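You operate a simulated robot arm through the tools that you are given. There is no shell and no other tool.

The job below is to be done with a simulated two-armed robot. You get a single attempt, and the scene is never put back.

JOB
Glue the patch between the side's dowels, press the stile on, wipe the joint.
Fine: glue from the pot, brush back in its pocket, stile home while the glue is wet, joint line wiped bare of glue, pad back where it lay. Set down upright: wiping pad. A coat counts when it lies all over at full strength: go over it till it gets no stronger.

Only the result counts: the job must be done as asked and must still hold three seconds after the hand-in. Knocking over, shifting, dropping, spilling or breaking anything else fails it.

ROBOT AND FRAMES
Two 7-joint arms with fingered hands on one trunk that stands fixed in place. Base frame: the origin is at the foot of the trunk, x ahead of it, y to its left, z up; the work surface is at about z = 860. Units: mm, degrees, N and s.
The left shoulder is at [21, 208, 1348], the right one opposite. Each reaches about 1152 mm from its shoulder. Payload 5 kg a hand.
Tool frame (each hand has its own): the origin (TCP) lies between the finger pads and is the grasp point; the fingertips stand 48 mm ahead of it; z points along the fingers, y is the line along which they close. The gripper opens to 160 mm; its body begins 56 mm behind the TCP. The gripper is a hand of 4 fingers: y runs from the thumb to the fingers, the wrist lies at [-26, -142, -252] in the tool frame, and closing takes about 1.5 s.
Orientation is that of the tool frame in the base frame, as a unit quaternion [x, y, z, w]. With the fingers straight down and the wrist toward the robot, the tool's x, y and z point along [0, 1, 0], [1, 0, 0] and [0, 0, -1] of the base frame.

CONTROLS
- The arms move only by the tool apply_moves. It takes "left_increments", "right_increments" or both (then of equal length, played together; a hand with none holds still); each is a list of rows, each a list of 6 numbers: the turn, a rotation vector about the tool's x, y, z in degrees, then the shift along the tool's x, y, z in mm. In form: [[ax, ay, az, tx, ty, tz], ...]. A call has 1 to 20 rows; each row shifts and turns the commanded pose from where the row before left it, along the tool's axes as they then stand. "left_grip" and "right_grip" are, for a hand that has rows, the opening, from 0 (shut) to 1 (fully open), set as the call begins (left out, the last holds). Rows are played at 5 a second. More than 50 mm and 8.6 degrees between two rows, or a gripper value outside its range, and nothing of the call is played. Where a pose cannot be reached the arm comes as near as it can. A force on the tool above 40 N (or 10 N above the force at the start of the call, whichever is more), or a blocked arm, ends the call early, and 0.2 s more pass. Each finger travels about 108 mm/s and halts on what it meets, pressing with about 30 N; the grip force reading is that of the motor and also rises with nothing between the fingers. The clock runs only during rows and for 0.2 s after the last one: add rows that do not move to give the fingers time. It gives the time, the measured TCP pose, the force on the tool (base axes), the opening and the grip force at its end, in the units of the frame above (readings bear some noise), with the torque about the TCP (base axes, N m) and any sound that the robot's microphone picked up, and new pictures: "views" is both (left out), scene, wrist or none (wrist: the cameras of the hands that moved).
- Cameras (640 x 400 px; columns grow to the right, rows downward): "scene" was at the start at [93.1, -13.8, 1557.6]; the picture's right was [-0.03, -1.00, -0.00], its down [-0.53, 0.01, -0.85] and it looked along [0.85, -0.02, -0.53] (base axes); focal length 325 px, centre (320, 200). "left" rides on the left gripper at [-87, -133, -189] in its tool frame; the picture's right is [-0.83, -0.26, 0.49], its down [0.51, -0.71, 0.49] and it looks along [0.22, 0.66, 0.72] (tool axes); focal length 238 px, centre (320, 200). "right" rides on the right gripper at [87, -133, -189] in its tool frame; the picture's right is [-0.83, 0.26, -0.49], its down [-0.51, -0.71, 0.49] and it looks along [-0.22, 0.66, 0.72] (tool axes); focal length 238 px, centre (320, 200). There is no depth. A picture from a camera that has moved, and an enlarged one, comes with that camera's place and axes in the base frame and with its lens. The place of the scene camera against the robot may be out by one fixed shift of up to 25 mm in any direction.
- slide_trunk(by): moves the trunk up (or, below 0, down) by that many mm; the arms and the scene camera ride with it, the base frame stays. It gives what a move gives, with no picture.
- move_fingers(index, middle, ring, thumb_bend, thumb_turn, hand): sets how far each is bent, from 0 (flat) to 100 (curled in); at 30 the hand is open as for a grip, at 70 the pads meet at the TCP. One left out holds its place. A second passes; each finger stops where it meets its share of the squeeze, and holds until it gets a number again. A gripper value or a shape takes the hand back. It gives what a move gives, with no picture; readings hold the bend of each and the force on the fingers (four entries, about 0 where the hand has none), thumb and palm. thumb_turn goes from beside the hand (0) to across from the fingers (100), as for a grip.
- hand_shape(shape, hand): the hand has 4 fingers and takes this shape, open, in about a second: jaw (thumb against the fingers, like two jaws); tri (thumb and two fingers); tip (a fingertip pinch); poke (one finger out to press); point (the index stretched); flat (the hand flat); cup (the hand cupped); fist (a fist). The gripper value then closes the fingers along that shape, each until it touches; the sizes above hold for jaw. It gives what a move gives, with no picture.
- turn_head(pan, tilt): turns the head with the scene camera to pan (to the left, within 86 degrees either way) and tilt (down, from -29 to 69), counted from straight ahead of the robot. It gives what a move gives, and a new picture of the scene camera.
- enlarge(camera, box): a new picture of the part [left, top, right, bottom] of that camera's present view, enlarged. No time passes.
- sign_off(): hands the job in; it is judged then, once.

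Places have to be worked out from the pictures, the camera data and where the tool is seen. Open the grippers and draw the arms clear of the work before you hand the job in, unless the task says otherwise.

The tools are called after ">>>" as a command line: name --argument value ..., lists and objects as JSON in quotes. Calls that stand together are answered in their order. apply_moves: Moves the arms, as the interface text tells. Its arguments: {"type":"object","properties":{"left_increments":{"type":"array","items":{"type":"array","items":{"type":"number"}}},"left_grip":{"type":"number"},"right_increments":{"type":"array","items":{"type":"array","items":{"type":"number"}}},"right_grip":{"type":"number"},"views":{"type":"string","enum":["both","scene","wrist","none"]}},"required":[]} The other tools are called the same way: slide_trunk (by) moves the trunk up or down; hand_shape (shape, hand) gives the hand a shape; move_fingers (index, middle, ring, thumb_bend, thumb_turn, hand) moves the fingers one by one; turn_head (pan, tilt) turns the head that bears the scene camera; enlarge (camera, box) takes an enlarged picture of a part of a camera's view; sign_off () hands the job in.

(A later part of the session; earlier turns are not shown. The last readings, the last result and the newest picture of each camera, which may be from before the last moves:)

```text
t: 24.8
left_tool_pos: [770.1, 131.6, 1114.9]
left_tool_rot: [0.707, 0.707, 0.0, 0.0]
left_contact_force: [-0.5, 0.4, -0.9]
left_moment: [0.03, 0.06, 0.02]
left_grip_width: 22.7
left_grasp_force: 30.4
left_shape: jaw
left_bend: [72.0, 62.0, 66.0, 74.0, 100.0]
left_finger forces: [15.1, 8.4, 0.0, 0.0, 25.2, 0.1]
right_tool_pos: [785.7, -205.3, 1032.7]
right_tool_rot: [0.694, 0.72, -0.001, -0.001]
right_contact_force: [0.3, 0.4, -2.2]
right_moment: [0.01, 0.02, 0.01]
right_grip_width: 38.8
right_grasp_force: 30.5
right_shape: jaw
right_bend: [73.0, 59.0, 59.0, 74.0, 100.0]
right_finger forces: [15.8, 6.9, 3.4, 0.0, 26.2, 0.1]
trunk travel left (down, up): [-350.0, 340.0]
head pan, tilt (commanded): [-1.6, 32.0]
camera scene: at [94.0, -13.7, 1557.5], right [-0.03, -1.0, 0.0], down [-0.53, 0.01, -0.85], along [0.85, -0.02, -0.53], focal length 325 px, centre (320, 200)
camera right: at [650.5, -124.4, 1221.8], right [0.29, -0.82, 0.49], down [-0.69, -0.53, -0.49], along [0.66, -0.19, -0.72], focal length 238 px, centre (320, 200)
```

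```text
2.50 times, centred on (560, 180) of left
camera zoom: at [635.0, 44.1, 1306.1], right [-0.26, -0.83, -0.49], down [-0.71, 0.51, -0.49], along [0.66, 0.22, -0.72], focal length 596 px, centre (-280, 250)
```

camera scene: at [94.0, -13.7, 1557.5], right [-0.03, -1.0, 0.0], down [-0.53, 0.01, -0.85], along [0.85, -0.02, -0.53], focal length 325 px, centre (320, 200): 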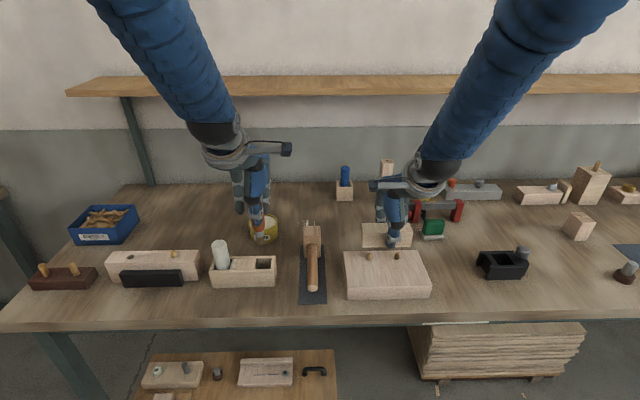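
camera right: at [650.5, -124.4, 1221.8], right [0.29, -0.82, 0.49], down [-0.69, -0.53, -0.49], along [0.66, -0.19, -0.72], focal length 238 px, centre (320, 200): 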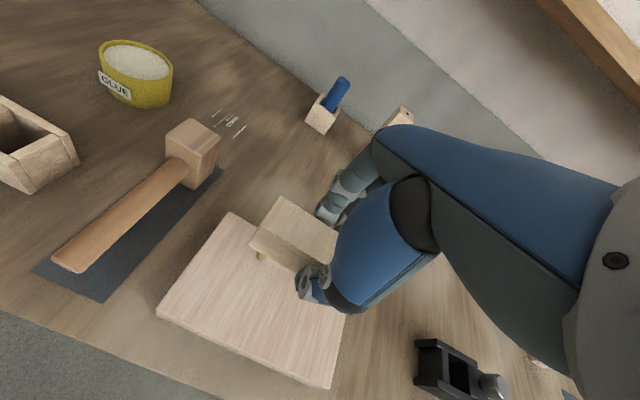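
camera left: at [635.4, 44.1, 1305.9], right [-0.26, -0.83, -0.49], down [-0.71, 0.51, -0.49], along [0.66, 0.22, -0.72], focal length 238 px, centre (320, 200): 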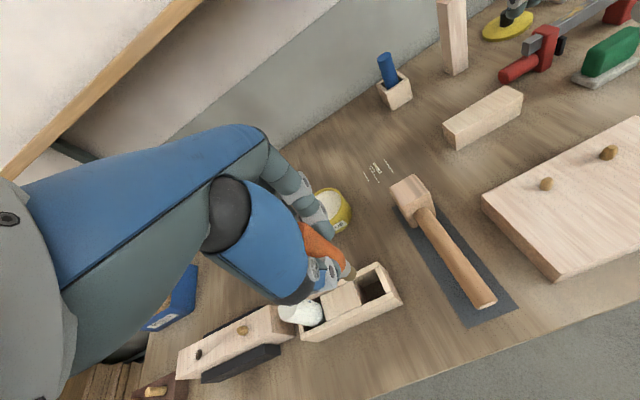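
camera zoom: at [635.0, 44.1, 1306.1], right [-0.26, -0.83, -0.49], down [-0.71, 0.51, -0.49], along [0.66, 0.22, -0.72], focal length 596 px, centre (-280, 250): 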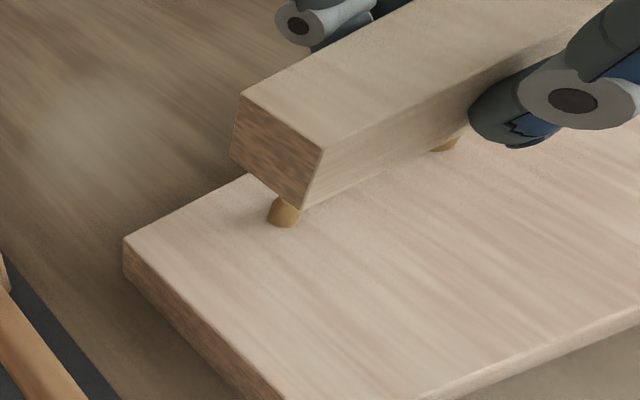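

I lower to about 6 mm above the dowel tips with small corrections (yaw 0.4°, x +1.5, y −1) and measure again from all cameras.

>>> apply_moves --right_increments '[[0, 0, -0.4, -1, 1.5, 18], [0, 0, 0, 0, 0, 18], [0, 0, 0, 0, 0, 0], [0, 0, 0, 0, 0, 0]]' --views "none"

>>> enlarge --camera "scene" --box '[355, 228, 435, 278]'

>>> enlarge --camera "left" --box '[520, 120, 620, 220]'

>>> enlarge --camera "right" --box '[220, 190, 330, 300]'

```text
t: 25.8
left_tool_pos: [769.2, 130.8, 1116.5]
left_tool_rot: [0.707, 0.707, 0.0, 0.0]
left_contact_force: [0.7, 0.6, 0.0]
left_moment: [-0.01, 0.02, 0.03]
left_grip_width: 22.7
left_grasp_force: 30.5
left_shape: jaw
left_bend: [72.0, 62.0, 66.0, 74.0, 100.0]
left_finger forces: [15.1, 8.3, 0.0, 0.1, 25.2, 0.0]
right_tool_pos: [785.7, -205.5, 997.6]
right_tool_rot: [0.691, 0.723, -0.001, -0.001]
right_contact_force: [0.4, -0.2, -1.9]
right_moment: [-0.03, -0.01, 0.02]
right_grip_width: 38.7
right_grasp_force: 29.9
right_shape: jaw
right_bend: [73.0, 59.0, 59.0, 74.0, 100.0]
right_finger forces: [15.8, 6.8, 3.4, 0.0, 26.1, 0.1]
trunk travel left (down, up): [-350.0, 340.0]
head pan, tilt (commanded): [-1.6, 32.0]
```

```text
8.00 times, centred on (395, 253) of scene
camera zoom: at [94.0, -13.7, 1557.5], right [-0.03, -1.0, 0.0], down [-0.53, 0.01, -0.85], along [0.85, -0.02, -0.53], focal length 2599 px, centre (-280, -224)
```

zoom: 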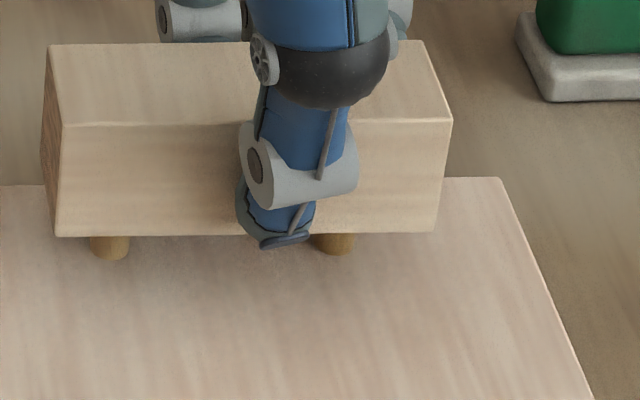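

```text
4.00 times, centred on (570, 170) of left
camera zoom: at [635.0, 44.0, 1306.1], right [-0.26, -0.83, -0.49], down [-0.71, 0.51, -0.49], along [0.66, 0.22, -0.72], focal length 953 px, centre (-680, 320)
```

zoom: 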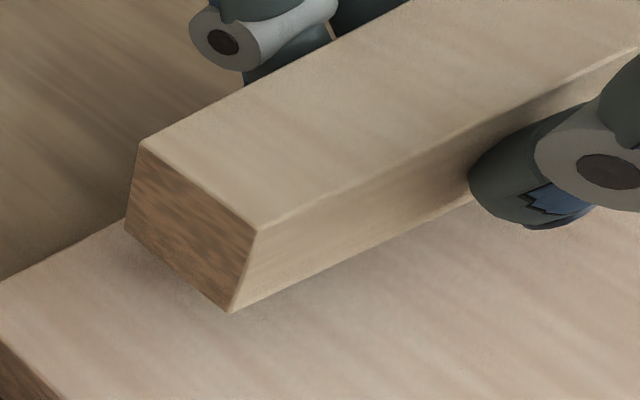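

```text
3.64 times, centred on (275, 245) of right
camera zoom: at [650.9, -126.8, 1185.9], right [0.3, -0.82, 0.49], down [-0.69, -0.54, -0.49], along [0.66, -0.19, -0.72], focal length 867 px, centre (484, 36)
```

zoom: 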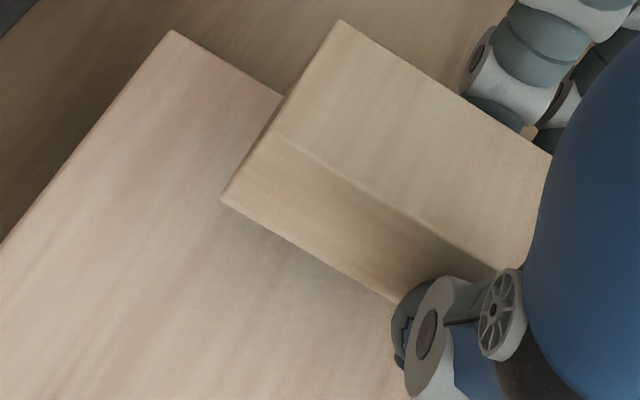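

All three cameras agree: y is within about 1 mm, and x needs about +2.7 mm. The holes (≈17 mm) have clearance over the 14 mm dowels. I correct x and try a shallow dry fit, lowering about 13 mm while watching forces.

>>> apply_moves --right_increments '[[0, 0, 0, 0, 2.7, 0], [0, 0, 0, 0, 0, 4], [0, 0, 0, 0, 0, 4], [0, 0, 0, 0, 0, 4], [0, 0, 0, 0, 0, 2], [0, 0, 0, 0, 0, 0]]' --views "none"

>>> enlarge --camera "scene" --box '[355, 228, 435, 278]'

>>> enlarge --camera "left" --box '[520, 120, 620, 220]'

```text
t: 27.2
left_tool_pos: [768.5, 131.1, 1116.8]
left_tool_rot: [0.707, 0.707, 0.0, 0.0]
left_contact_force: [0.4, 0.3, -0.5]
left_moment: [0.03, 0.0, 0.01]
left_grip_width: 23.0
left_grasp_force: 29.7
left_shape: jaw
left_bend: [72.0, 62.0, 66.0, 74.0, 100.0]
left_finger forces: [15.1, 8.4, 0.0, 0.1, 25.2, 0.1]
right_tool_pos: [790.8, -204.7, 983.3]
right_tool_rot: [0.691, 0.723, 0.0, -0.001]
right_contact_force: [-0.7, -0.1, -1.8]
right_moment: [0.01, -0.04, 0.0]
right_grip_width: 38.8
right_grasp_force: 29.7
right_shape: jaw
right_bend: [73.0, 59.0, 59.0, 74.0, 100.0]
right_finger forces: [15.8, 6.9, 3.3, 0.0, 26.0, 0.0]
trunk travel left (down, up): [-350.0, 340.0]
head pan, tilt (commanded): [-1.6, 32.0]
```

```text
8.00 times, centred on (395, 253) of scene
camera zoom: at [93.5, -13.7, 1557.5], right [-0.03, -1.0, 0.0], down [-0.53, 0.01, -0.85], along [0.85, -0.02, -0.53], focal length 2599 px, centre (-280, -224)
```

zoom: 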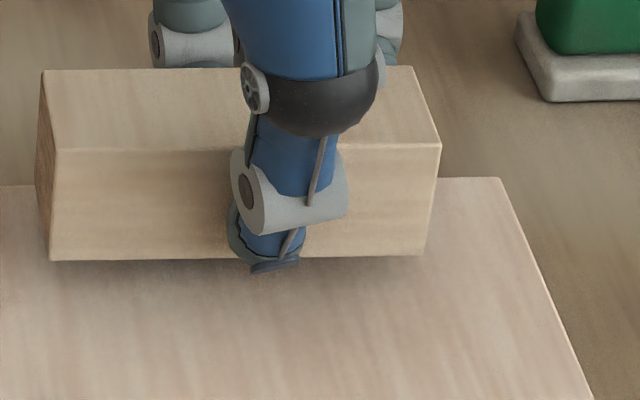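

```text
4.00 times, centred on (570, 170) of left
camera zoom: at [634.6, 44.1, 1306.3], right [-0.26, -0.83, -0.49], down [-0.71, 0.51, -0.49], along [0.66, 0.22, -0.72], focal length 953 px, centre (-680, 320)
```

zoom: 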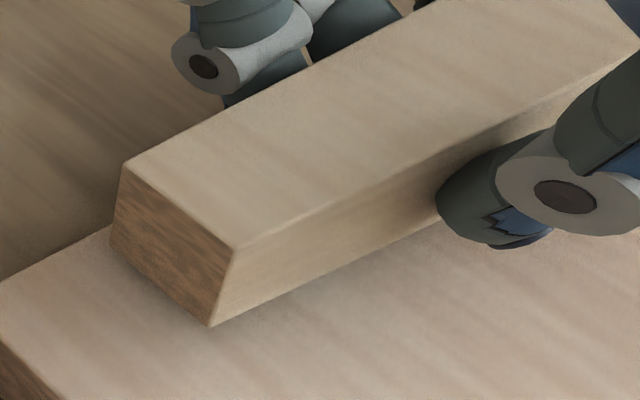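

No contact force at an estimated 6 mm engagement, so the holes are on the dowels. I go 5 mm deeper to be sure.

>>> apply_moves --right_increments '[[0, 0, 0, 0, 0, 2.5], [0, 0, 0, 0, 0, 2.5], [0, 0, 0, 0, 0, 0]]' --views "none"

>>> enlarge --camera "left" --box '[530, 140, 610, 200]'

>>> enlarge --camera "scene" --box '[355, 228, 435, 278]'

```text
t: 28.0
left_tool_pos: [768.1, 132.3, 1118.0]
left_tool_rot: [0.707, 0.707, 0.0, -0.001]
left_contact_force: [0.0, 0.1, -0.5]
left_moment: [0.0, 0.02, 0.03]
left_grip_width: 22.4
left_grasp_force: 30.2
left_shape: jaw
left_bend: [72.0, 62.0, 66.0, 74.0, 100.0]
left_finger forces: [15.1, 8.3, 0.0, 0.0, 25.2, 0.1]
right_tool_pos: [790.5, -205.9, 979.6]
right_tool_rot: [0.69, 0.723, 0.0, 0.0]
right_contact_force: [3.0, -0.1, -2.1]
right_moment: [-0.05, -0.19, 0.09]
right_grip_width: 38.6
right_grasp_force: 30.2
right_shape: jaw
right_bend: [73.0, 59.0, 59.0, 74.0, 100.0]
right_finger forces: [16.3, 7.7, 4.5, 0.1, 25.4, 0.0]
trunk travel left (down, up): [-350.0, 340.0]
head pan, tilt (commanded): [-1.6, 32.0]
```

```text
6.67 times, centred on (570, 170) of left
camera zoom: at [634.7, 44.2, 1306.3], right [-0.26, -0.83, -0.49], down [-0.71, 0.51, -0.49], along [0.66, 0.22, -0.72], focal length 1589 px, centre (-1347, 400)
```

zoom: 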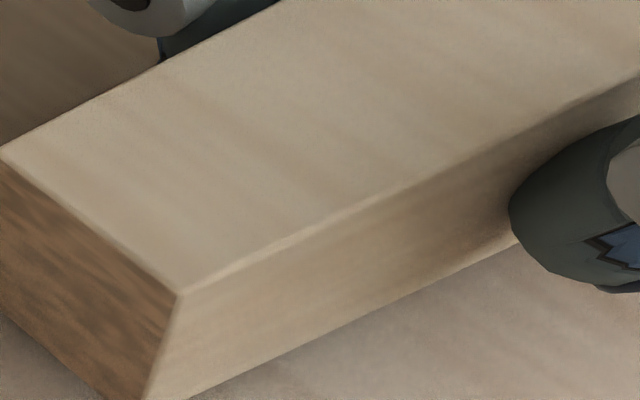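

```text
8.00 times, centred on (395, 253) of scene
camera zoom: at [93.7, -13.6, 1557.5], right [-0.03, -1.0, 0.0], down [-0.53, 0.01, -0.85], along [0.85, -0.02, -0.53], focal length 2599 px, centre (-280, -224)
```

zoom: 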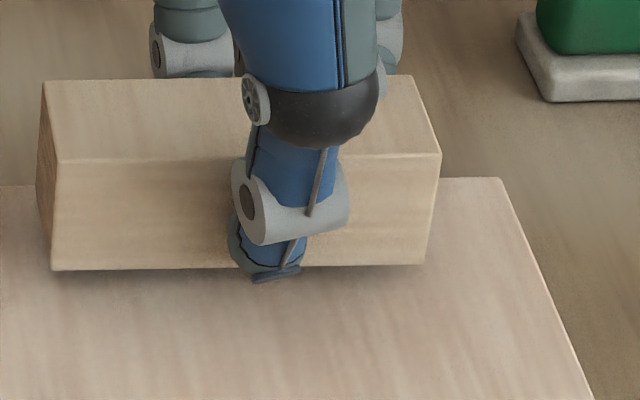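

The dowel now pushes the stile +x by 3 N, so the holes are a little too far toward the robot. I nudge +0.8 mm in x and read the force again.

>>> apply_moves --right_increments '[[0, 0, 0, 0, 0.8, 0], [0, 0, 0, 0, 0, 0]]' --views "none"

```text
t: 28.6
left_tool_pos: [767.2, 131.2, 1117.0]
left_tool_rot: [0.707, 0.707, 0.0, 0.0]
left_contact_force: [-0.4, 0.4, -0.6]
left_moment: [0.0, -0.01, 0.0]
left_grip_width: 22.7
left_grasp_force: 29.9
left_shape: jaw
left_bend: [72.0, 62.0, 66.0, 74.0, 100.0]
left_finger forces: [15.0, 8.4, 0.0, 0.0, 25.3, 0.0]
right_tool_pos: [790.3, -206.3, 978.1]
right_tool_rot: [0.691, 0.723, 0.0, -0.001]
right_contact_force: [2.4, 0.1, 0.0]
right_moment: [-0.12, -0.18, 0.08]
right_grip_width: 38.8
right_grasp_force: 30.0
right_shape: jaw
right_bend: [73.0, 59.0, 59.0, 74.0, 100.0]
right_finger forces: [16.3, 7.6, 4.1, 0.0, 25.6, 0.0]
trunk travel left (down, up): [-350.0, 340.0]
head pan, tilt (commanded): [-1.6, 32.0]
```

Still +2.4 N in x. I move another +1 mm and read.

>>> apply_moves --right_increments '[[0, 0, 0, 0, 1.0, 0], [0, 0, 0, 0, 0, 0]]' --views "none"

```text
t: 29.2
left_tool_pos: [768.1, 131.7, 1118.2]
left_tool_rot: [0.707, 0.707, 0.0, 0.001]
left_contact_force: [-0.5, -0.4, -1.1]
left_moment: [0.0, 0.02, 0.01]
left_grip_width: 22.6
left_grasp_force: 30.0
left_shape: jaw
left_bend: [72.0, 62.0, 66.0, 74.0, 100.0]
left_finger forces: [15.2, 8.4, 0.1, 0.1, 25.2, 0.0]
right_tool_pos: [789.6, -206.4, 978.2]
right_tool_rot: [0.691, 0.723, -0.001, -0.001]
right_contact_force: [0.4, 0.1, -1.8]
right_moment: [0.0, 0.01, 0.02]
right_grip_width: 38.9
right_grasp_force: 30.1
right_shape: jaw
right_bend: [73.0, 59.0, 59.0, 74.0, 100.0]
right_finger forces: [16.1, 7.0, 3.5, 0.0, 26.3, 0.1]
trunk travel left (down, up): [-350.0, 340.0]
head pan, tilt (commanded): [-1.6, 32.0]
```

The contact is gone (only the weight remains), so this commanded pose is the aligned one. I add 0.7 mm margin, lift the stile straight off and park it 280 mm to the right, while the left hand carries the brush over the glue pot at (972, 160).

>>> apply_moves --right_increments '[[0, 0, 0, 0, 0.7, 0], [0, 0, 0, 0, 0, -40], [0, 0, 0, 0, 0, -40], [0, 0, 0, -46.7, 0, 0], [0, 0, 0, -46.7, 0, 0], [0, 0, 0, -46.7, 0, 0], [0, 0, 0, -46.7, 0, 0], [0, 0, 0, -46.7, 0, 0], [0, 0, 0, -46.7, 0, 0], [0, 0, 0, 0, 0, 0]]' --left_increments '[[0, 0, 0, 3.17, 22.67, 0], [0, 0, 0, 3.17, 22.67, 0], [0, 0, 0, 3.17, 22.67, 0], [0, 0, 0, 3.17, 22.67, 0], [0, 0, 0, 3.17, 22.67, 0], [0, 0, 0, 3.17, 22.67, 0], [0, 0, 0, 3.17, 22.67, 0], [0, 0, 0, 3.17, 22.67, 0], [0, 0, 0, 3.17, 22.67, 0], [0, 0, 0, 0, 0, 0]]' --views "both"

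>>> enlarge --camera "scene" --box '[220, 160, 320, 260]'

>>> enlarge --camera "left" --box '[280, 180, 420, 320]'

```text
t: 31.4
left_tool_pos: [972.5, 162.1, 1116.3]
left_tool_rot: [0.707, 0.707, 0.0, 0.001]
left_contact_force: [-0.1, 1.6, -0.7]
left_moment: [-0.12, -0.03, 0.0]
left_grip_width: 22.8
left_grasp_force: 29.5
left_shape: jaw
left_bend: [72.0, 62.0, 66.0, 74.0, 100.0]
left_finger forces: [15.4, 8.9, 0.0, 0.0, 25.3, 0.1]
right_tool_pos: [805.4, -483.4, 1057.6]
right_tool_rot: [0.691, 0.723, 0.0, 0.0]
right_contact_force: [-0.6, 1.3, -1.0]
right_moment: [-0.09, -0.04, -0.05]
right_grip_width: 38.5
right_grasp_force: 30.1
right_shape: jaw
right_bend: [73.0, 59.0, 59.0, 74.0, 100.0]
right_finger forces: [15.8, 6.8, 3.3, 0.0, 25.8, 0.0]
trunk travel left (down, up): [-350.0, 340.0]
head pan, tilt (commanded): [-1.6, 32.0]
camera scene: at [92.4, -12.1, 1557.7], right [-0.03, -1.0, 0.0], down [-0.53, 0.01, -0.85], along [0.85, -0.02, -0.53], focal length 325 px, centre (320, 200)
camera right: at [668.3, -403.7, 1246.3], right [0.3, -0.82, 0.49], down [-0.69, -0.54, -0.49], along [0.66, -0.19, -0.72], focal length 238 px, centre (320, 200)
camera left: at [838.4, 74.2, 1305.6], right [-0.26, -0.84, -0.49], down [-0.71, 0.5, -0.49], along [0.66, 0.22, -0.72], focal length 238 px, centre (320, 200)
```

scene: 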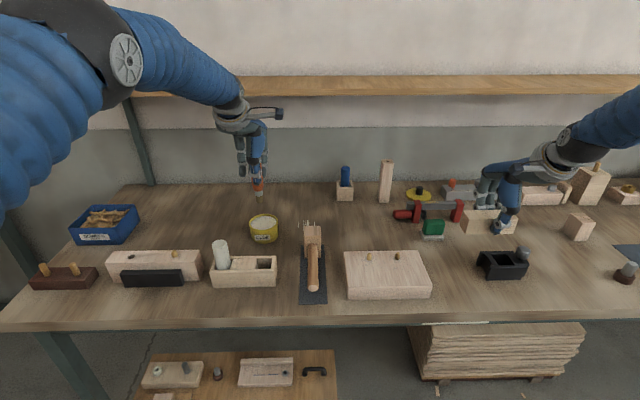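
right: 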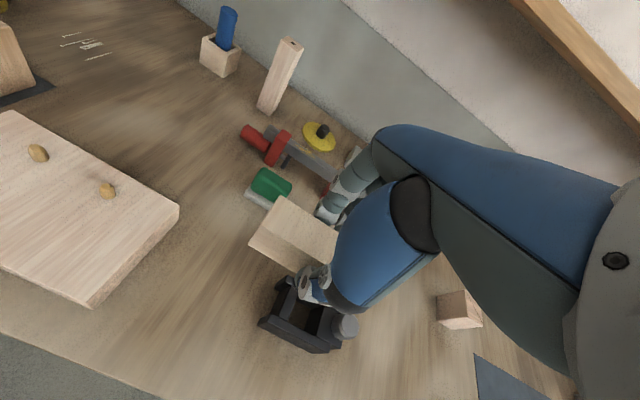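
left: 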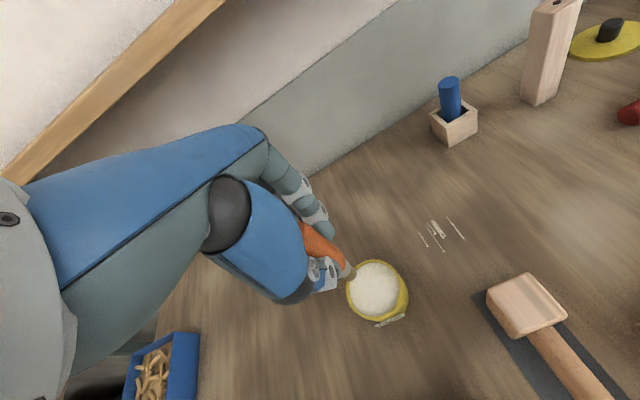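

```text
4.00 times, centred on (270, 210) of scene
camera zoom: at [92.4, -12.1, 1557.7], right [-0.03, -1.0, 0.0], down [-0.53, 0.01, -0.85], along [0.85, -0.02, -0.53], focal length 1300 px, centre (520, 160)
```

zoom: 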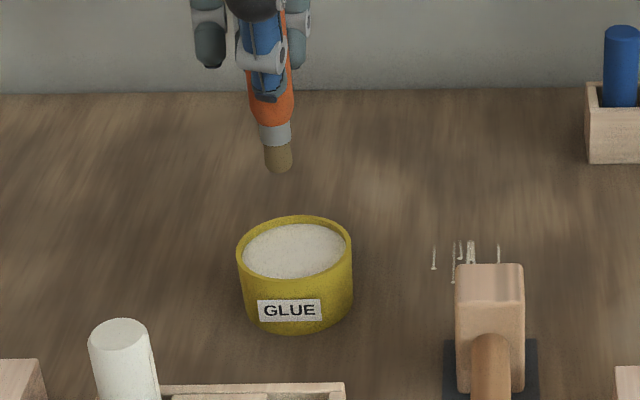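

```text
2.86 times, centred on (350, 250) of left
camera zoom: at [838.4, 74.2, 1305.6], right [-0.26, -0.84, -0.49], down [-0.71, 0.5, -0.49], along [0.66, 0.22, -0.72], focal length 681 px, centre (234, 57)
```

zoom: 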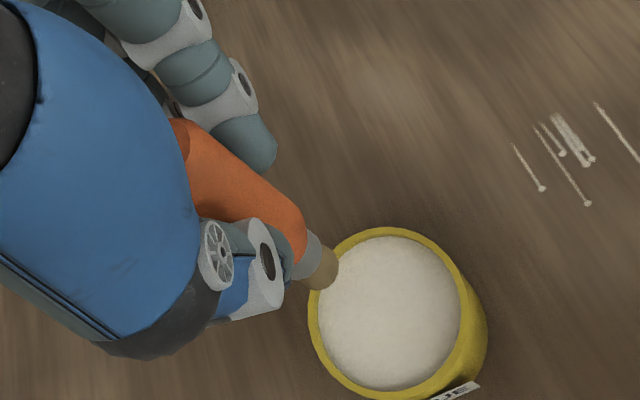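

The brush is over the pot within a few mm. I shift y −4 and lower until the tip is about at rim height, then check.

>>> apply_moves --left_increments '[[0, 0, 0, -4, 0, 28], [0, 0, 0, 0, 0, 28], [0, 0, 0, 0, 0, 28], [0, 0, 0, 0, 0, 0]]' --views "none"

>>> enlarge --camera "scene" --box '[230, 190, 300, 260]'

>>> enlarge --camera "left" --box '[280, 180, 420, 320]'

```text
t: 32.4
left_tool_pos: [973.4, 154.0, 1035.1]
left_tool_rot: [0.708, 0.706, 0.001, 0.002]
left_contact_force: [-0.8, -0.9, 12.0]
left_moment: [0.02, -0.08, 0.0]
left_grip_width: 23.9
left_grasp_force: 29.9
left_shape: jaw
left_bend: [72.0, 62.0, 66.0, 74.0, 100.0]
left_finger forces: [17.3, 10.8, 0.0, 0.1, 29.2, 0.0]
right_tool_pos: [803.7, -484.1, 1055.7]
right_tool_rot: [0.691, 0.723, -0.001, -0.001]
right_contact_force: [0.2, 0.0, -1.1]
right_moment: [-0.02, -0.03, 0.01]
right_grip_width: 38.9
right_grasp_force: 30.0
right_shape: jaw
right_bend: [73.0, 59.0, 59.0, 74.0, 100.0]
right_finger forces: [15.8, 6.6, 3.3, 0.0, 25.8, 0.0]
trunk travel left (down, up): [-350.0, 340.0]
head pan, tilt (commanded): [-1.6, 32.0]
```

```text
5.71 times, centred on (265, 225) of scene
camera zoom: at [92.1, -13.9, 1557.8], right [-0.03, -1.0, 0.0], down [-0.53, 0.01, -0.85], along [0.85, -0.02, -0.53], focal length 1856 px, centre (634, 57)
```

zoom: 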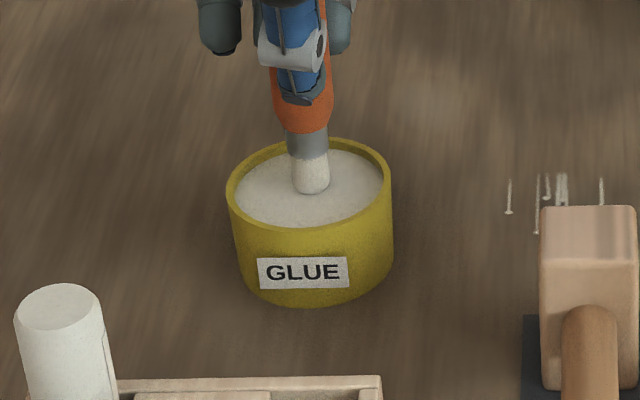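

```text
2.86 times, centred on (350, 250) of left
camera zoom: at [838.4, 67.4, 1223.2], right [-0.26, -0.83, -0.49], down [-0.71, 0.51, -0.49], along [0.66, 0.22, -0.72], focal length 681 px, centre (234, 57)
```

zoom: 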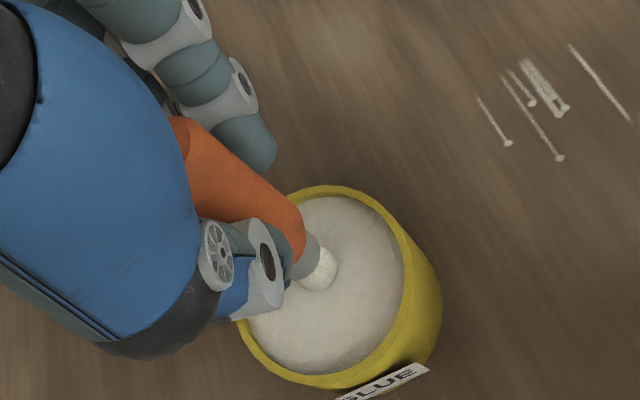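

The bristles turned white with glue, and the tip is pressing on the glue surface (12 N). I lift out and carry the brush over to the middle between the dowels, at a safe height.

>>> apply_moves --left_increments '[[0, 0, 0, 0, 0, -28], [0, 0, 0, 0, 0, -28], [0, 0, 0, 0, 0, -28], [0, 0, 0, -40.0, -20.2, 0], [0, 0, 0, -40.0, -20.2, 0], [0, 0, 0, -40.0, -20.2, 0], [0, 0, 0, -40.0, -20.2, 0], [0, 0, 0, -40.0, -20.2, 0], [0, 0, 0, -40.0, -20.2, 0], [0, 0, 0, -40.0, -20.2, 0], [0, 0, 0, -40.0, -20.2, 0], [0, 0, 0, -40.0, -20.2, 0], [0, 0, 0, 0, 0, 20], [0, 0, 0, 0, 0, 20], [0, 0, 0, 0, 0, 20], [0, 0, 0, 0, 0, 10], [0, 0, 0, 0, 0, 0]]' --views "scene"

>>> enlarge --camera "scene" --box '[345, 210, 435, 280]'

>>> enlarge --camera "left" --box '[260, 200, 420, 360]'

```text
t: 36.0
left_tool_pos: [793.4, -204.0, 1045.0]
left_tool_rot: [0.707, 0.707, 0.0, 0.001]
left_contact_force: [0.2, 0.0, -1.1]
left_moment: [0.02, 0.0, 0.0]
left_grip_width: 23.5
left_grasp_force: 29.8
left_shape: jaw
left_bend: [72.0, 62.0, 66.0, 74.0, 100.0]
left_finger forces: [16.8, 9.7, 0.0, 0.0, 26.1, 0.0]
right_tool_pos: [804.0, -484.0, 1056.6]
right_tool_rot: [0.691, 0.723, -0.002, -0.001]
right_contact_force: [-0.4, -0.7, -2.0]
right_moment: [-0.01, -0.01, 0.01]
right_grip_width: 38.6
right_grasp_force: 30.2
right_shape: jaw
right_bend: [73.0, 59.0, 59.0, 74.0, 100.0]
right_finger forces: [15.8, 6.7, 3.3, 0.0, 25.7, 0.0]
trunk travel left (down, up): [-350.0, 340.0]
head pan, tilt (commanded): [-1.6, 32.0]
camera scene: at [93.4, -14.1, 1557.6], right [-0.03, -1.0, 0.0], down [-0.53, 0.02, -0.85], along [0.85, -0.02, -0.53], focal length 325 px, centre (320, 200)
```

scene: 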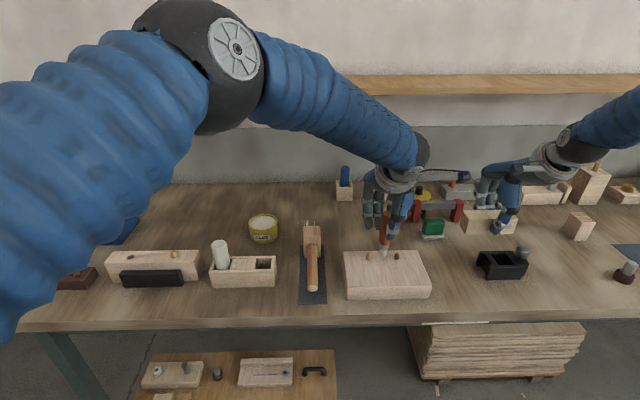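

```text
5.71 times, centred on (390, 245) of scene
camera zoom: at [93.4, -14.1, 1557.6], right [-0.03, -1.0, 0.0], down [-0.53, 0.02, -0.85], along [0.85, -0.02, -0.53], focal length 1856 px, centre (-80, -57)
```

zoom: 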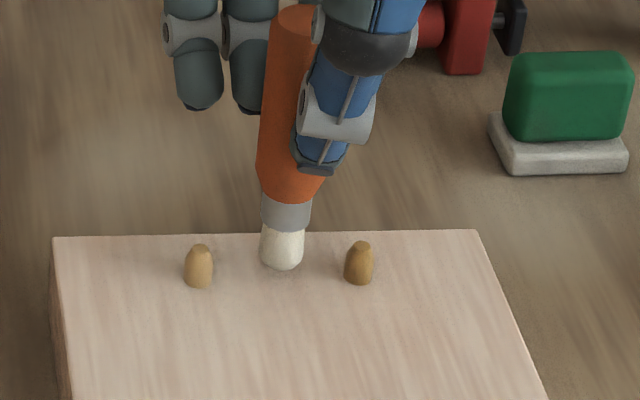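

```text
2.50 times, centred on (340, 280) of left
camera zoom: at [657.9, -291.8, 1234.7], right [-0.26, -0.83, -0.49], down [-0.71, 0.51, -0.49], along [0.66, 0.22, -0.72], focal length 596 px, centre (270, 0)
```

zoom: 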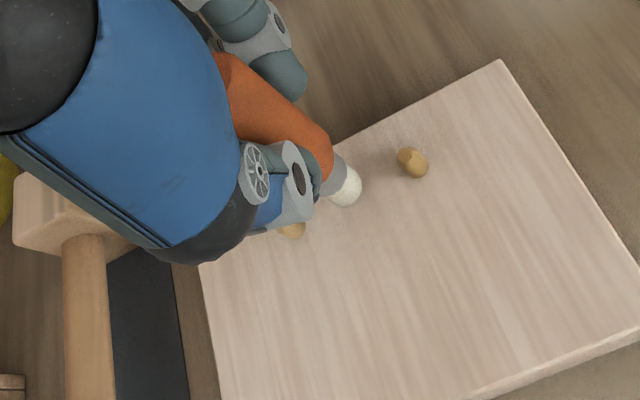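

The brush is centred between the dowels a little above the wood. I lower gradually to find contact.

>>> apply_moves --left_increments '[[0, 0, 0, 0, 0, 5], [0, 0, 0, 0, 0, 5], [0, 0, 0, 0, 0, 3], [0, 0, 0, 0, 0, 0]]' --views "none"

>>> enlarge --camera "scene" --box '[345, 220, 435, 290]'

```text
t: 37.0
left_tool_pos: [791.4, -204.9, 1034.8]
left_tool_rot: [0.707, 0.707, 0.0, 0.002]
left_contact_force: [-1.6, -0.5, 14.0]
left_moment: [0.01, 0.02, 0.0]
left_grip_width: 23.2
left_grasp_force: 30.1
left_shape: jaw
left_bend: [72.0, 62.0, 66.0, 75.0, 100.0]
left_finger forces: [17.3, 10.2, 0.0, 0.0, 29.0, 0.0]
right_tool_pos: [804.1, -484.7, 1057.1]
right_tool_rot: [0.691, 0.723, -0.001, -0.001]
right_contact_force: [-0.1, 0.3, -2.0]
right_moment: [-0.01, -0.01, -0.02]
right_grip_width: 38.9
right_grasp_force: 29.8
right_shape: jaw
right_bend: [73.0, 59.0, 59.0, 74.0, 100.0]
right_finger forces: [15.8, 6.8, 3.2, 0.0, 25.8, 0.0]
trunk travel left (down, up): [-350.0, 340.0]
head pan, tilt (commanded): [-1.6, 32.0]
```

```text
5.71 times, centred on (390, 255) of scene
camera zoom: at [92.3, -13.9, 1557.8], right [-0.03, -1.0, 0.0], down [-0.53, 0.01, -0.85], along [0.85, -0.02, -0.53], focal length 1856 px, centre (-80, -114)
```

zoom: 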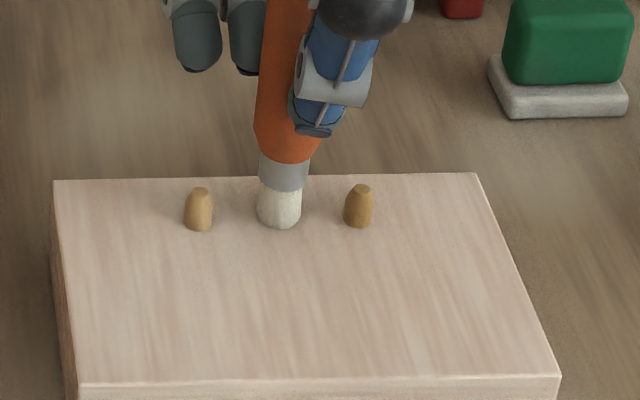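

The brush touches at about TCP z 1034 (14 N now). I ease off 2 mm and lay strokes along y at three x positions between the dowels.

>>> apply_moves --left_increments '[[0, 0, 0, 0, 0, -2], [0, 0, 0, 10, 0, 0], [0, 0, 0, 10, 0, 0], [0, 0, 0, -10, 0, 0], [0, 0, 0, -10, 0, 0], [0, 0, 0, -10, 0, 0], [0, 0, 0, -10, 0, 0], [0, 0, 0, 0, -12, 0], [0, 0, 0, 10, 0, 0], [0, 0, 0, 10, 0, 0], [0, 0, 0, 10, 0, 0], [0, 0, 0, 10, 0, 0], [0, 0, 0, 0, 12, 0], [0, 0, 0, 0, 12, 0], [0, 0, 0, -10, 0, 0], [0, 0, 0, -10, 0, 0], [0, 0, 0, -10, 0, 0], [0, 0, 0, -10, 0, 0], [0, 0, 0, 0, -12, 0], [0, 0, 0, 10, 0, 0]]' --views "none"

>>> enlarge --camera "scene" --box '[345, 220, 435, 290]'

>>> enlarge --camera "right" --box '[0, 100, 190, 260]'

```text
t: 41.2
left_tool_pos: [790.8, -214.4, 1034.7]
left_tool_rot: [0.707, 0.707, 0.001, 0.001]
left_contact_force: [-0.4, -0.1, 2.8]
left_moment: [-0.06, 0.07, -0.05]
left_grip_width: 23.1
left_grasp_force: 29.8
left_shape: jaw
left_bend: [72.0, 62.0, 66.0, 75.0, 100.0]
left_finger forces: [17.4, 10.9, 0.0, 0.0, 24.9, 0.0]
right_tool_pos: [805.4, -485.2, 1055.3]
right_tool_rot: [0.691, 0.723, -0.002, -0.001]
right_contact_force: [0.8, -0.1, -2.4]
right_moment: [-0.01, 0.04, -0.01]
right_grip_width: 38.9
right_grasp_force: 30.2
right_shape: jaw
right_bend: [73.0, 59.0, 59.0, 74.0, 100.0]
right_finger forces: [15.8, 6.8, 3.3, 0.0, 25.8, 0.0]
trunk travel left (down, up): [-350.0, 340.0]
head pan, tilt (commanded): [-1.6, 32.0]
```

```text
5.71 times, centred on (390, 255) of scene
camera zoom: at [93.6, -13.9, 1557.6], right [-0.03, -1.0, 0.0], down [-0.53, 0.01, -0.85], along [0.85, -0.02, -0.53], focal length 1856 px, centre (-80, -114)
```

zoom: 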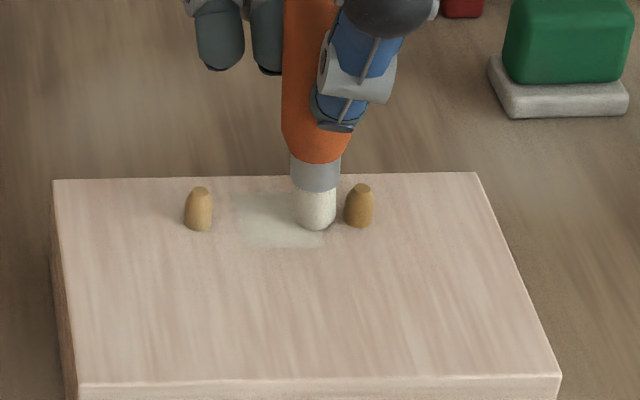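

```text
2.50 times, centred on (95, 180) of right
camera zoom: at [669.0, -405.3, 1245.1], right [0.3, -0.82, 0.49], down [-0.69, -0.54, -0.49], along [0.66, -0.19, -0.72], focal length 596 px, centre (882, 250)
```

zoom: 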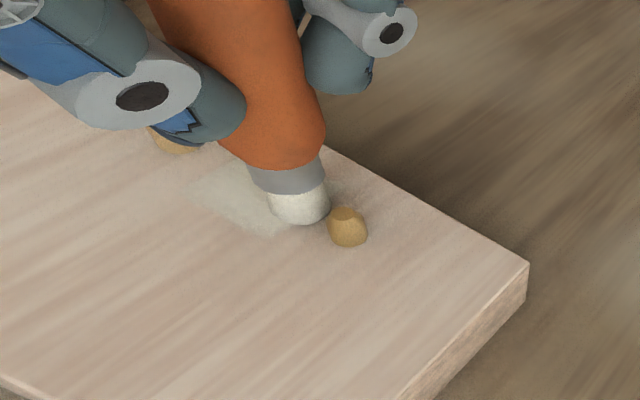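

A faint coat shows over a rectangle of about x 774–813, y −181…−225. It needs more passes, so I go over it in four lanes.

>>> apply_moves --left_increments '[[0, 0, 0, -7, -14, 0], [0, 0, 0, 11.3, 0, 0], [0, 0, 0, 11.3, 0, 0], [0, 0, 0, 11.3, 0, 0], [0, 0, 0, 0, 9.3, 0], [0, 0, 0, -11.3, 0, 0], [0, 0, 0, -11.3, 0, 0], [0, 0, 0, -11.3, 0, 0], [0, 0, 0, 0, 9.3, 0], [0, 0, 0, 11.3, 0, 0], [0, 0, 0, 11.3, 0, 0], [0, 0, 0, 11.3, 0, 0], [0, 0, 0, 0, 9.4, 0], [0, 0, 0, -11.3, 0, 0], [0, 0, 0, -11.3, 0, 0], [0, 0, 0, -11.3, 0, 0]]' --views "none"

>>> enlarge --camera "scene" --box '[345, 220, 435, 290]'

>>> enlarge --camera "right" --box '[20, 110, 150, 220]'

```text
t: 44.6
left_tool_pos: [805.3, -221.2, 1035.5]
left_tool_rot: [0.706, 0.708, 0.001, 0.0]
left_contact_force: [-0.6, 2.7, 3.7]
left_moment: [0.39, -0.04, 0.0]
left_grip_width: 23.4
left_grasp_force: 30.3
left_shape: jaw
left_bend: [72.0, 62.0, 66.0, 75.0, 100.0]
left_finger forces: [15.8, 14.4, 0.0, 0.0, 26.6, 0.0]
right_tool_pos: [805.0, -485.0, 1057.0]
right_tool_rot: [0.69, 0.724, -0.001, -0.001]
right_contact_force: [0.2, -0.7, -1.8]
right_moment: [-0.01, 0.01, -0.04]
right_grip_width: 38.5
right_grasp_force: 30.1
right_shape: jaw
right_bend: [73.0, 59.0, 59.0, 74.0, 100.0]
right_finger forces: [15.8, 6.7, 3.3, 0.0, 25.7, 0.0]
trunk travel left (down, up): [-350.0, 340.0]
head pan, tilt (commanded): [-1.6, 32.0]
```

```text
5.71 times, centred on (390, 255) of scene
camera zoom: at [93.0, -13.9, 1557.6], right [-0.03, -1.0, 0.0], down [-0.53, 0.01, -0.85], along [0.85, -0.02, -0.53], focal length 1856 px, centre (-80, -114)
```

zoom: 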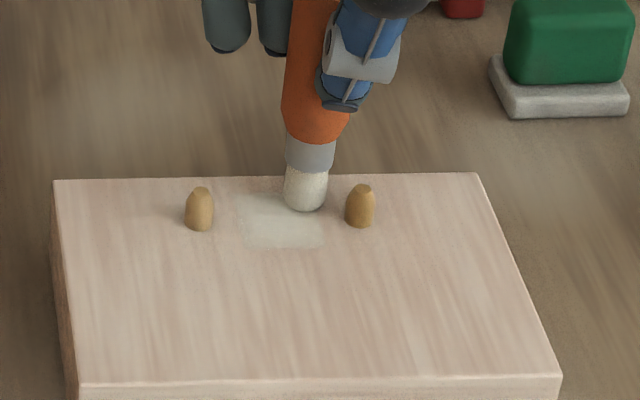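

```text
3.64 times, centred on (85, 165) of right
camera zoom: at [668.8, -404.9, 1245.3], right [0.3, -0.82, 0.49], down [-0.69, -0.54, -0.49], along [0.66, -0.19, -0.72], focal length 867 px, centre (1174, 327)
```

zoom: 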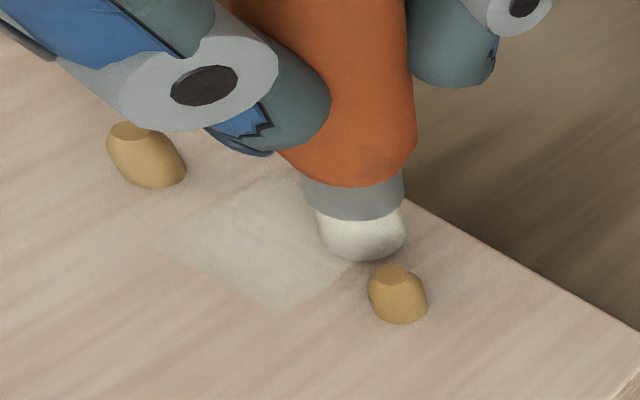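

The coat is getting whiter but I keep going: another full set of lanes in reverse.

>>> apply_moves --left_increments '[[0, 0, 0, 11.3, 0, 0], [0, 0, 0, 11.3, 0, 0], [0, 0, 0, 11.3, 0, 0], [0, 0, 0, 0, -9.3, 0], [0, 0, 0, -11.3, 0, 0], [0, 0, 0, -11.3, 0, 0], [0, 0, 0, -11.3, 0, 0], [0, 0, 0, 0, -9.3, 0], [0, 0, 0, 11.3, 0, 0], [0, 0, 0, 11.3, 0, 0], [0, 0, 0, 11.3, 0, 0], [0, 0, 0, 0, -9.4, 0], [0, 0, 0, -11.3, 0, 0], [0, 0, 0, -11.3, 0, 0], [0, 0, 0, -11.3, 0, 0], [0, 0, 0, 0, 0, 0]]' --views "none"

>>> enlarge --camera "scene" --box '[345, 220, 435, 290]'

>>> enlarge --camera "right" --box '[20, 110, 150, 220]'

```text
t: 48.0
left_tool_pos: [777.9, -222.8, 1035.3]
left_tool_rot: [0.707, 0.707, 0.0, 0.0]
left_contact_force: [-0.2, 0.8, 1.5]
left_moment: [0.04, -0.03, 0.0]
left_grip_width: 23.0
left_grasp_force: 30.0
left_shape: jaw
left_bend: [72.0, 62.0, 66.0, 75.0, 100.0]
left_finger forces: [16.8, 12.2, 0.0, 0.1, 24.2, 0.0]
right_tool_pos: [804.5, -484.9, 1057.2]
right_tool_rot: [0.691, 0.723, 0.0, 0.0]
right_contact_force: [-0.4, 0.2, -0.8]
right_moment: [-0.03, 0.01, -0.02]
right_grip_width: 38.5
right_grasp_force: 29.5
right_shape: jaw
right_bend: [73.0, 59.0, 59.0, 74.0, 100.0]
right_finger forces: [15.8, 6.6, 3.3, 0.0, 25.7, 0.0]
trunk travel left (down, up): [-350.0, 340.0]
head pan, tilt (commanded): [-1.6, 32.0]
```

```text
5.71 times, centred on (390, 255) of scene
camera zoom: at [93.3, -13.6, 1557.6], right [-0.03, -1.0, 0.0], down [-0.53, 0.01, -0.85], along [0.85, -0.02, -0.53], focal length 1856 px, centre (-80, -114)
```

zoom: 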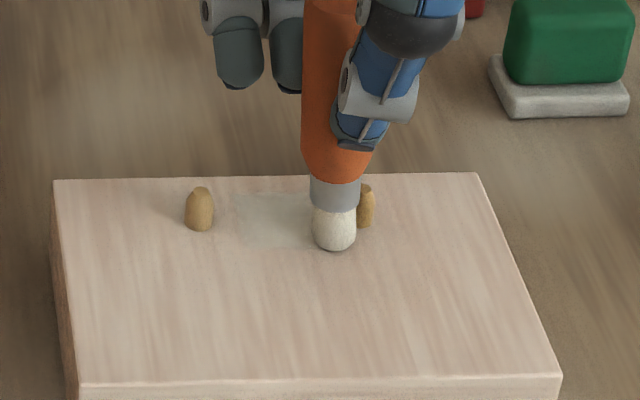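

```text
3.64 times, centred on (85, 165) of right
camera zoom: at [668.9, -404.9, 1245.2], right [0.3, -0.82, 0.49], down [-0.69, -0.54, -0.49], along [0.66, -0.19, -0.72], focal length 867 px, centre (1174, 327)
```

zoom: 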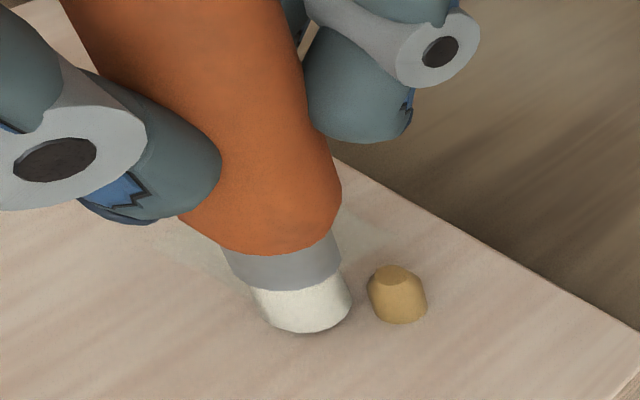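

I lift the brush off to the left for an unobstructed look at the coat.

>>> apply_moves --left_increments '[[0, 0, 0, 0, 0, -30], [0, 0, 0, 45, 0, 0], [0, 0, 0, 45, 0, 0], [0, 0, 0, 45, 0, 0], [0, 0, 0, 0, 0, 0]]' --views "none"

>>> enlarge --camera "scene" --box '[360, 235, 420, 275]'

>>> enlarge --camera "left" --box '[380, 60, 560, 240]'

>>> enlarge --camera "right" --box '[20, 110, 150, 220]'

```text
t: 49.2
left_tool_pos: [780.0, -85.3, 1066.1]
left_tool_rot: [0.707, 0.707, 0.001, 0.0]
left_contact_force: [0.4, -1.1, -0.4]
left_moment: [0.06, 0.02, 0.0]
left_grip_width: 23.1
left_grasp_force: 30.0
left_shape: jaw
left_bend: [72.0, 62.0, 66.0, 75.0, 100.0]
left_finger forces: [17.1, 11.1, 0.0, 0.1, 23.7, 0.1]
right_tool_pos: [805.5, -485.4, 1055.1]
right_tool_rot: [0.691, 0.723, -0.001, -0.002]
right_contact_force: [0.0, 0.2, -1.6]
right_moment: [0.06, -0.04, -0.01]
right_grip_width: 38.6
right_grasp_force: 29.7
right_shape: jaw
right_bend: [73.0, 59.0, 59.0, 74.0, 100.0]
right_finger forces: [15.8, 6.7, 3.3, 0.1, 25.9, 0.1]
trunk travel left (down, up): [-350.0, 340.0]
head pan, tilt (commanded): [-1.6, 32.0]
```

```text
10.00 times, centred on (390, 255) of scene
camera zoom: at [93.8, -15.2, 1557.5], right [-0.03, -1.0, 0.0], down [-0.53, 0.02, -0.85], along [0.85, -0.02, -0.53], focal length 3249 px, centre (-380, -350)
```

zoom: 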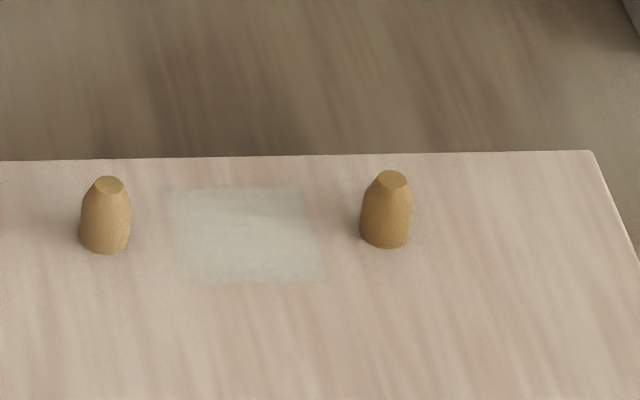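

```text
2.22 times, centred on (470, 150) of left
camera zoom: at [645.6, -173.3, 1254.8], right [-0.26, -0.83, -0.49], down [-0.71, 0.51, -0.49], along [0.66, 0.22, -0.72], focal length 530 px, centre (-13, 311)
```

zoom: 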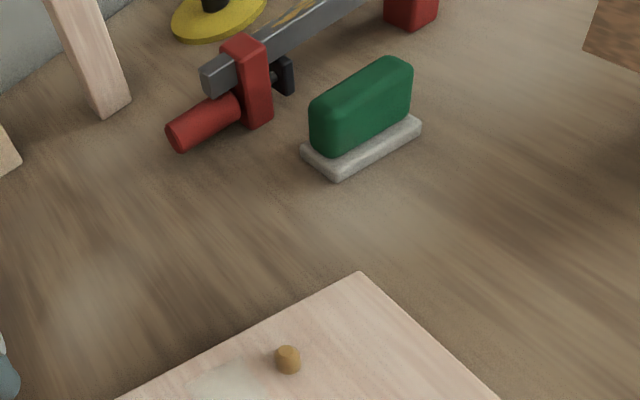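

```text
3.64 times, centred on (85, 165) of right
camera zoom: at [669.3, -406.4, 1244.3], right [0.3, -0.82, 0.48], down [-0.69, -0.54, -0.49], along [0.66, -0.19, -0.73], focal length 867 px, centre (1174, 327)
```

zoom: 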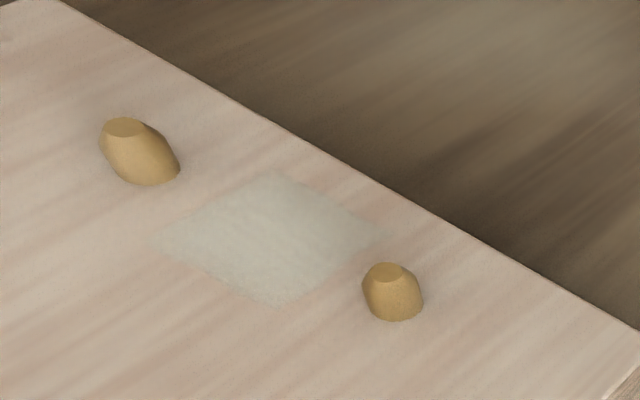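

The coat covers a 40 × 40 mm patch but may not be at full strength. I fetch a second load of glue: back to the pot, dip, and lift.

>>> apply_moves --left_increments '[[0, 0, 0, 10, 8, -25], [0, 0, 0, 10, 8, -25], [0, 0, 0, 37, 29.7, 0], [0, 0, 0, 37, 29.7, 0], [0, 0, 0, 37, 29.7, 0], [0, 0, 0, 37, 29.7, 0], [0, 0, 0, 37, 29.7, 0], [0, 0, 0, 37, 29.7, 0], [0, 0, 0, 0, 0, 28], [0, 0, 0, 0, 0, 28], [0, 0, 0, 0, 0, 25], [0, 0, 0, 0, 0, 0]]' --views "none"

>>> enlarge --camera "scene" --box '[230, 190, 300, 260]'

```text
t: 51.8
left_tool_pos: [973.7, 155.2, 1034.0]
left_tool_rot: [0.707, 0.707, 0.001, 0.001]
left_contact_force: [-0.7, -0.1, 5.2]
left_moment: [0.08, -0.1, 0.03]
left_grip_width: 23.3
left_grasp_force: 30.0
left_shape: jaw
left_bend: [72.0, 62.0, 66.0, 75.0, 100.0]
left_finger forces: [17.9, 12.2, 0.0, 0.0, 25.2, 0.1]
right_tool_pos: [803.2, -484.0, 1056.1]
right_tool_rot: [0.691, 0.723, -0.001, 0.0]
right_contact_force: [0.1, 0.3, -2.2]
right_moment: [-0.03, -0.03, -0.01]
right_grip_width: 38.8
right_grasp_force: 30.2
right_shape: jaw
right_bend: [73.0, 59.0, 59.0, 74.0, 100.0]
right_finger forces: [15.7, 6.6, 3.2, 0.0, 25.9, 0.0]
trunk travel left (down, up): [-350.0, 340.0]
head pan, tilt (commanded): [-1.6, 32.0]
```

```text
5.71 times, centred on (265, 225) of scene
camera zoom: at [93.1, -14.0, 1557.7], right [-0.03, -1.0, 0.0], down [-0.53, 0.01, -0.85], along [0.85, -0.02, -0.53], focal length 1856 px, centre (634, 57)
```

zoom: 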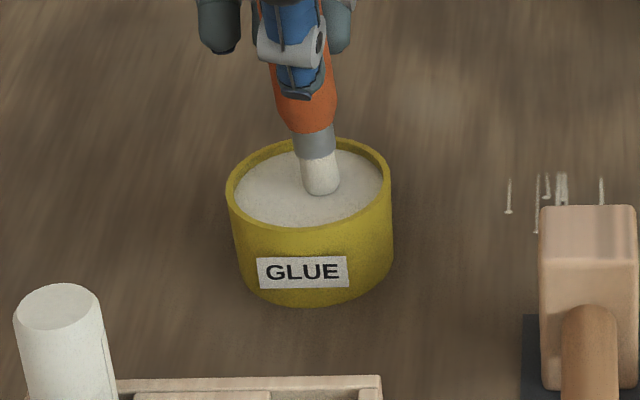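

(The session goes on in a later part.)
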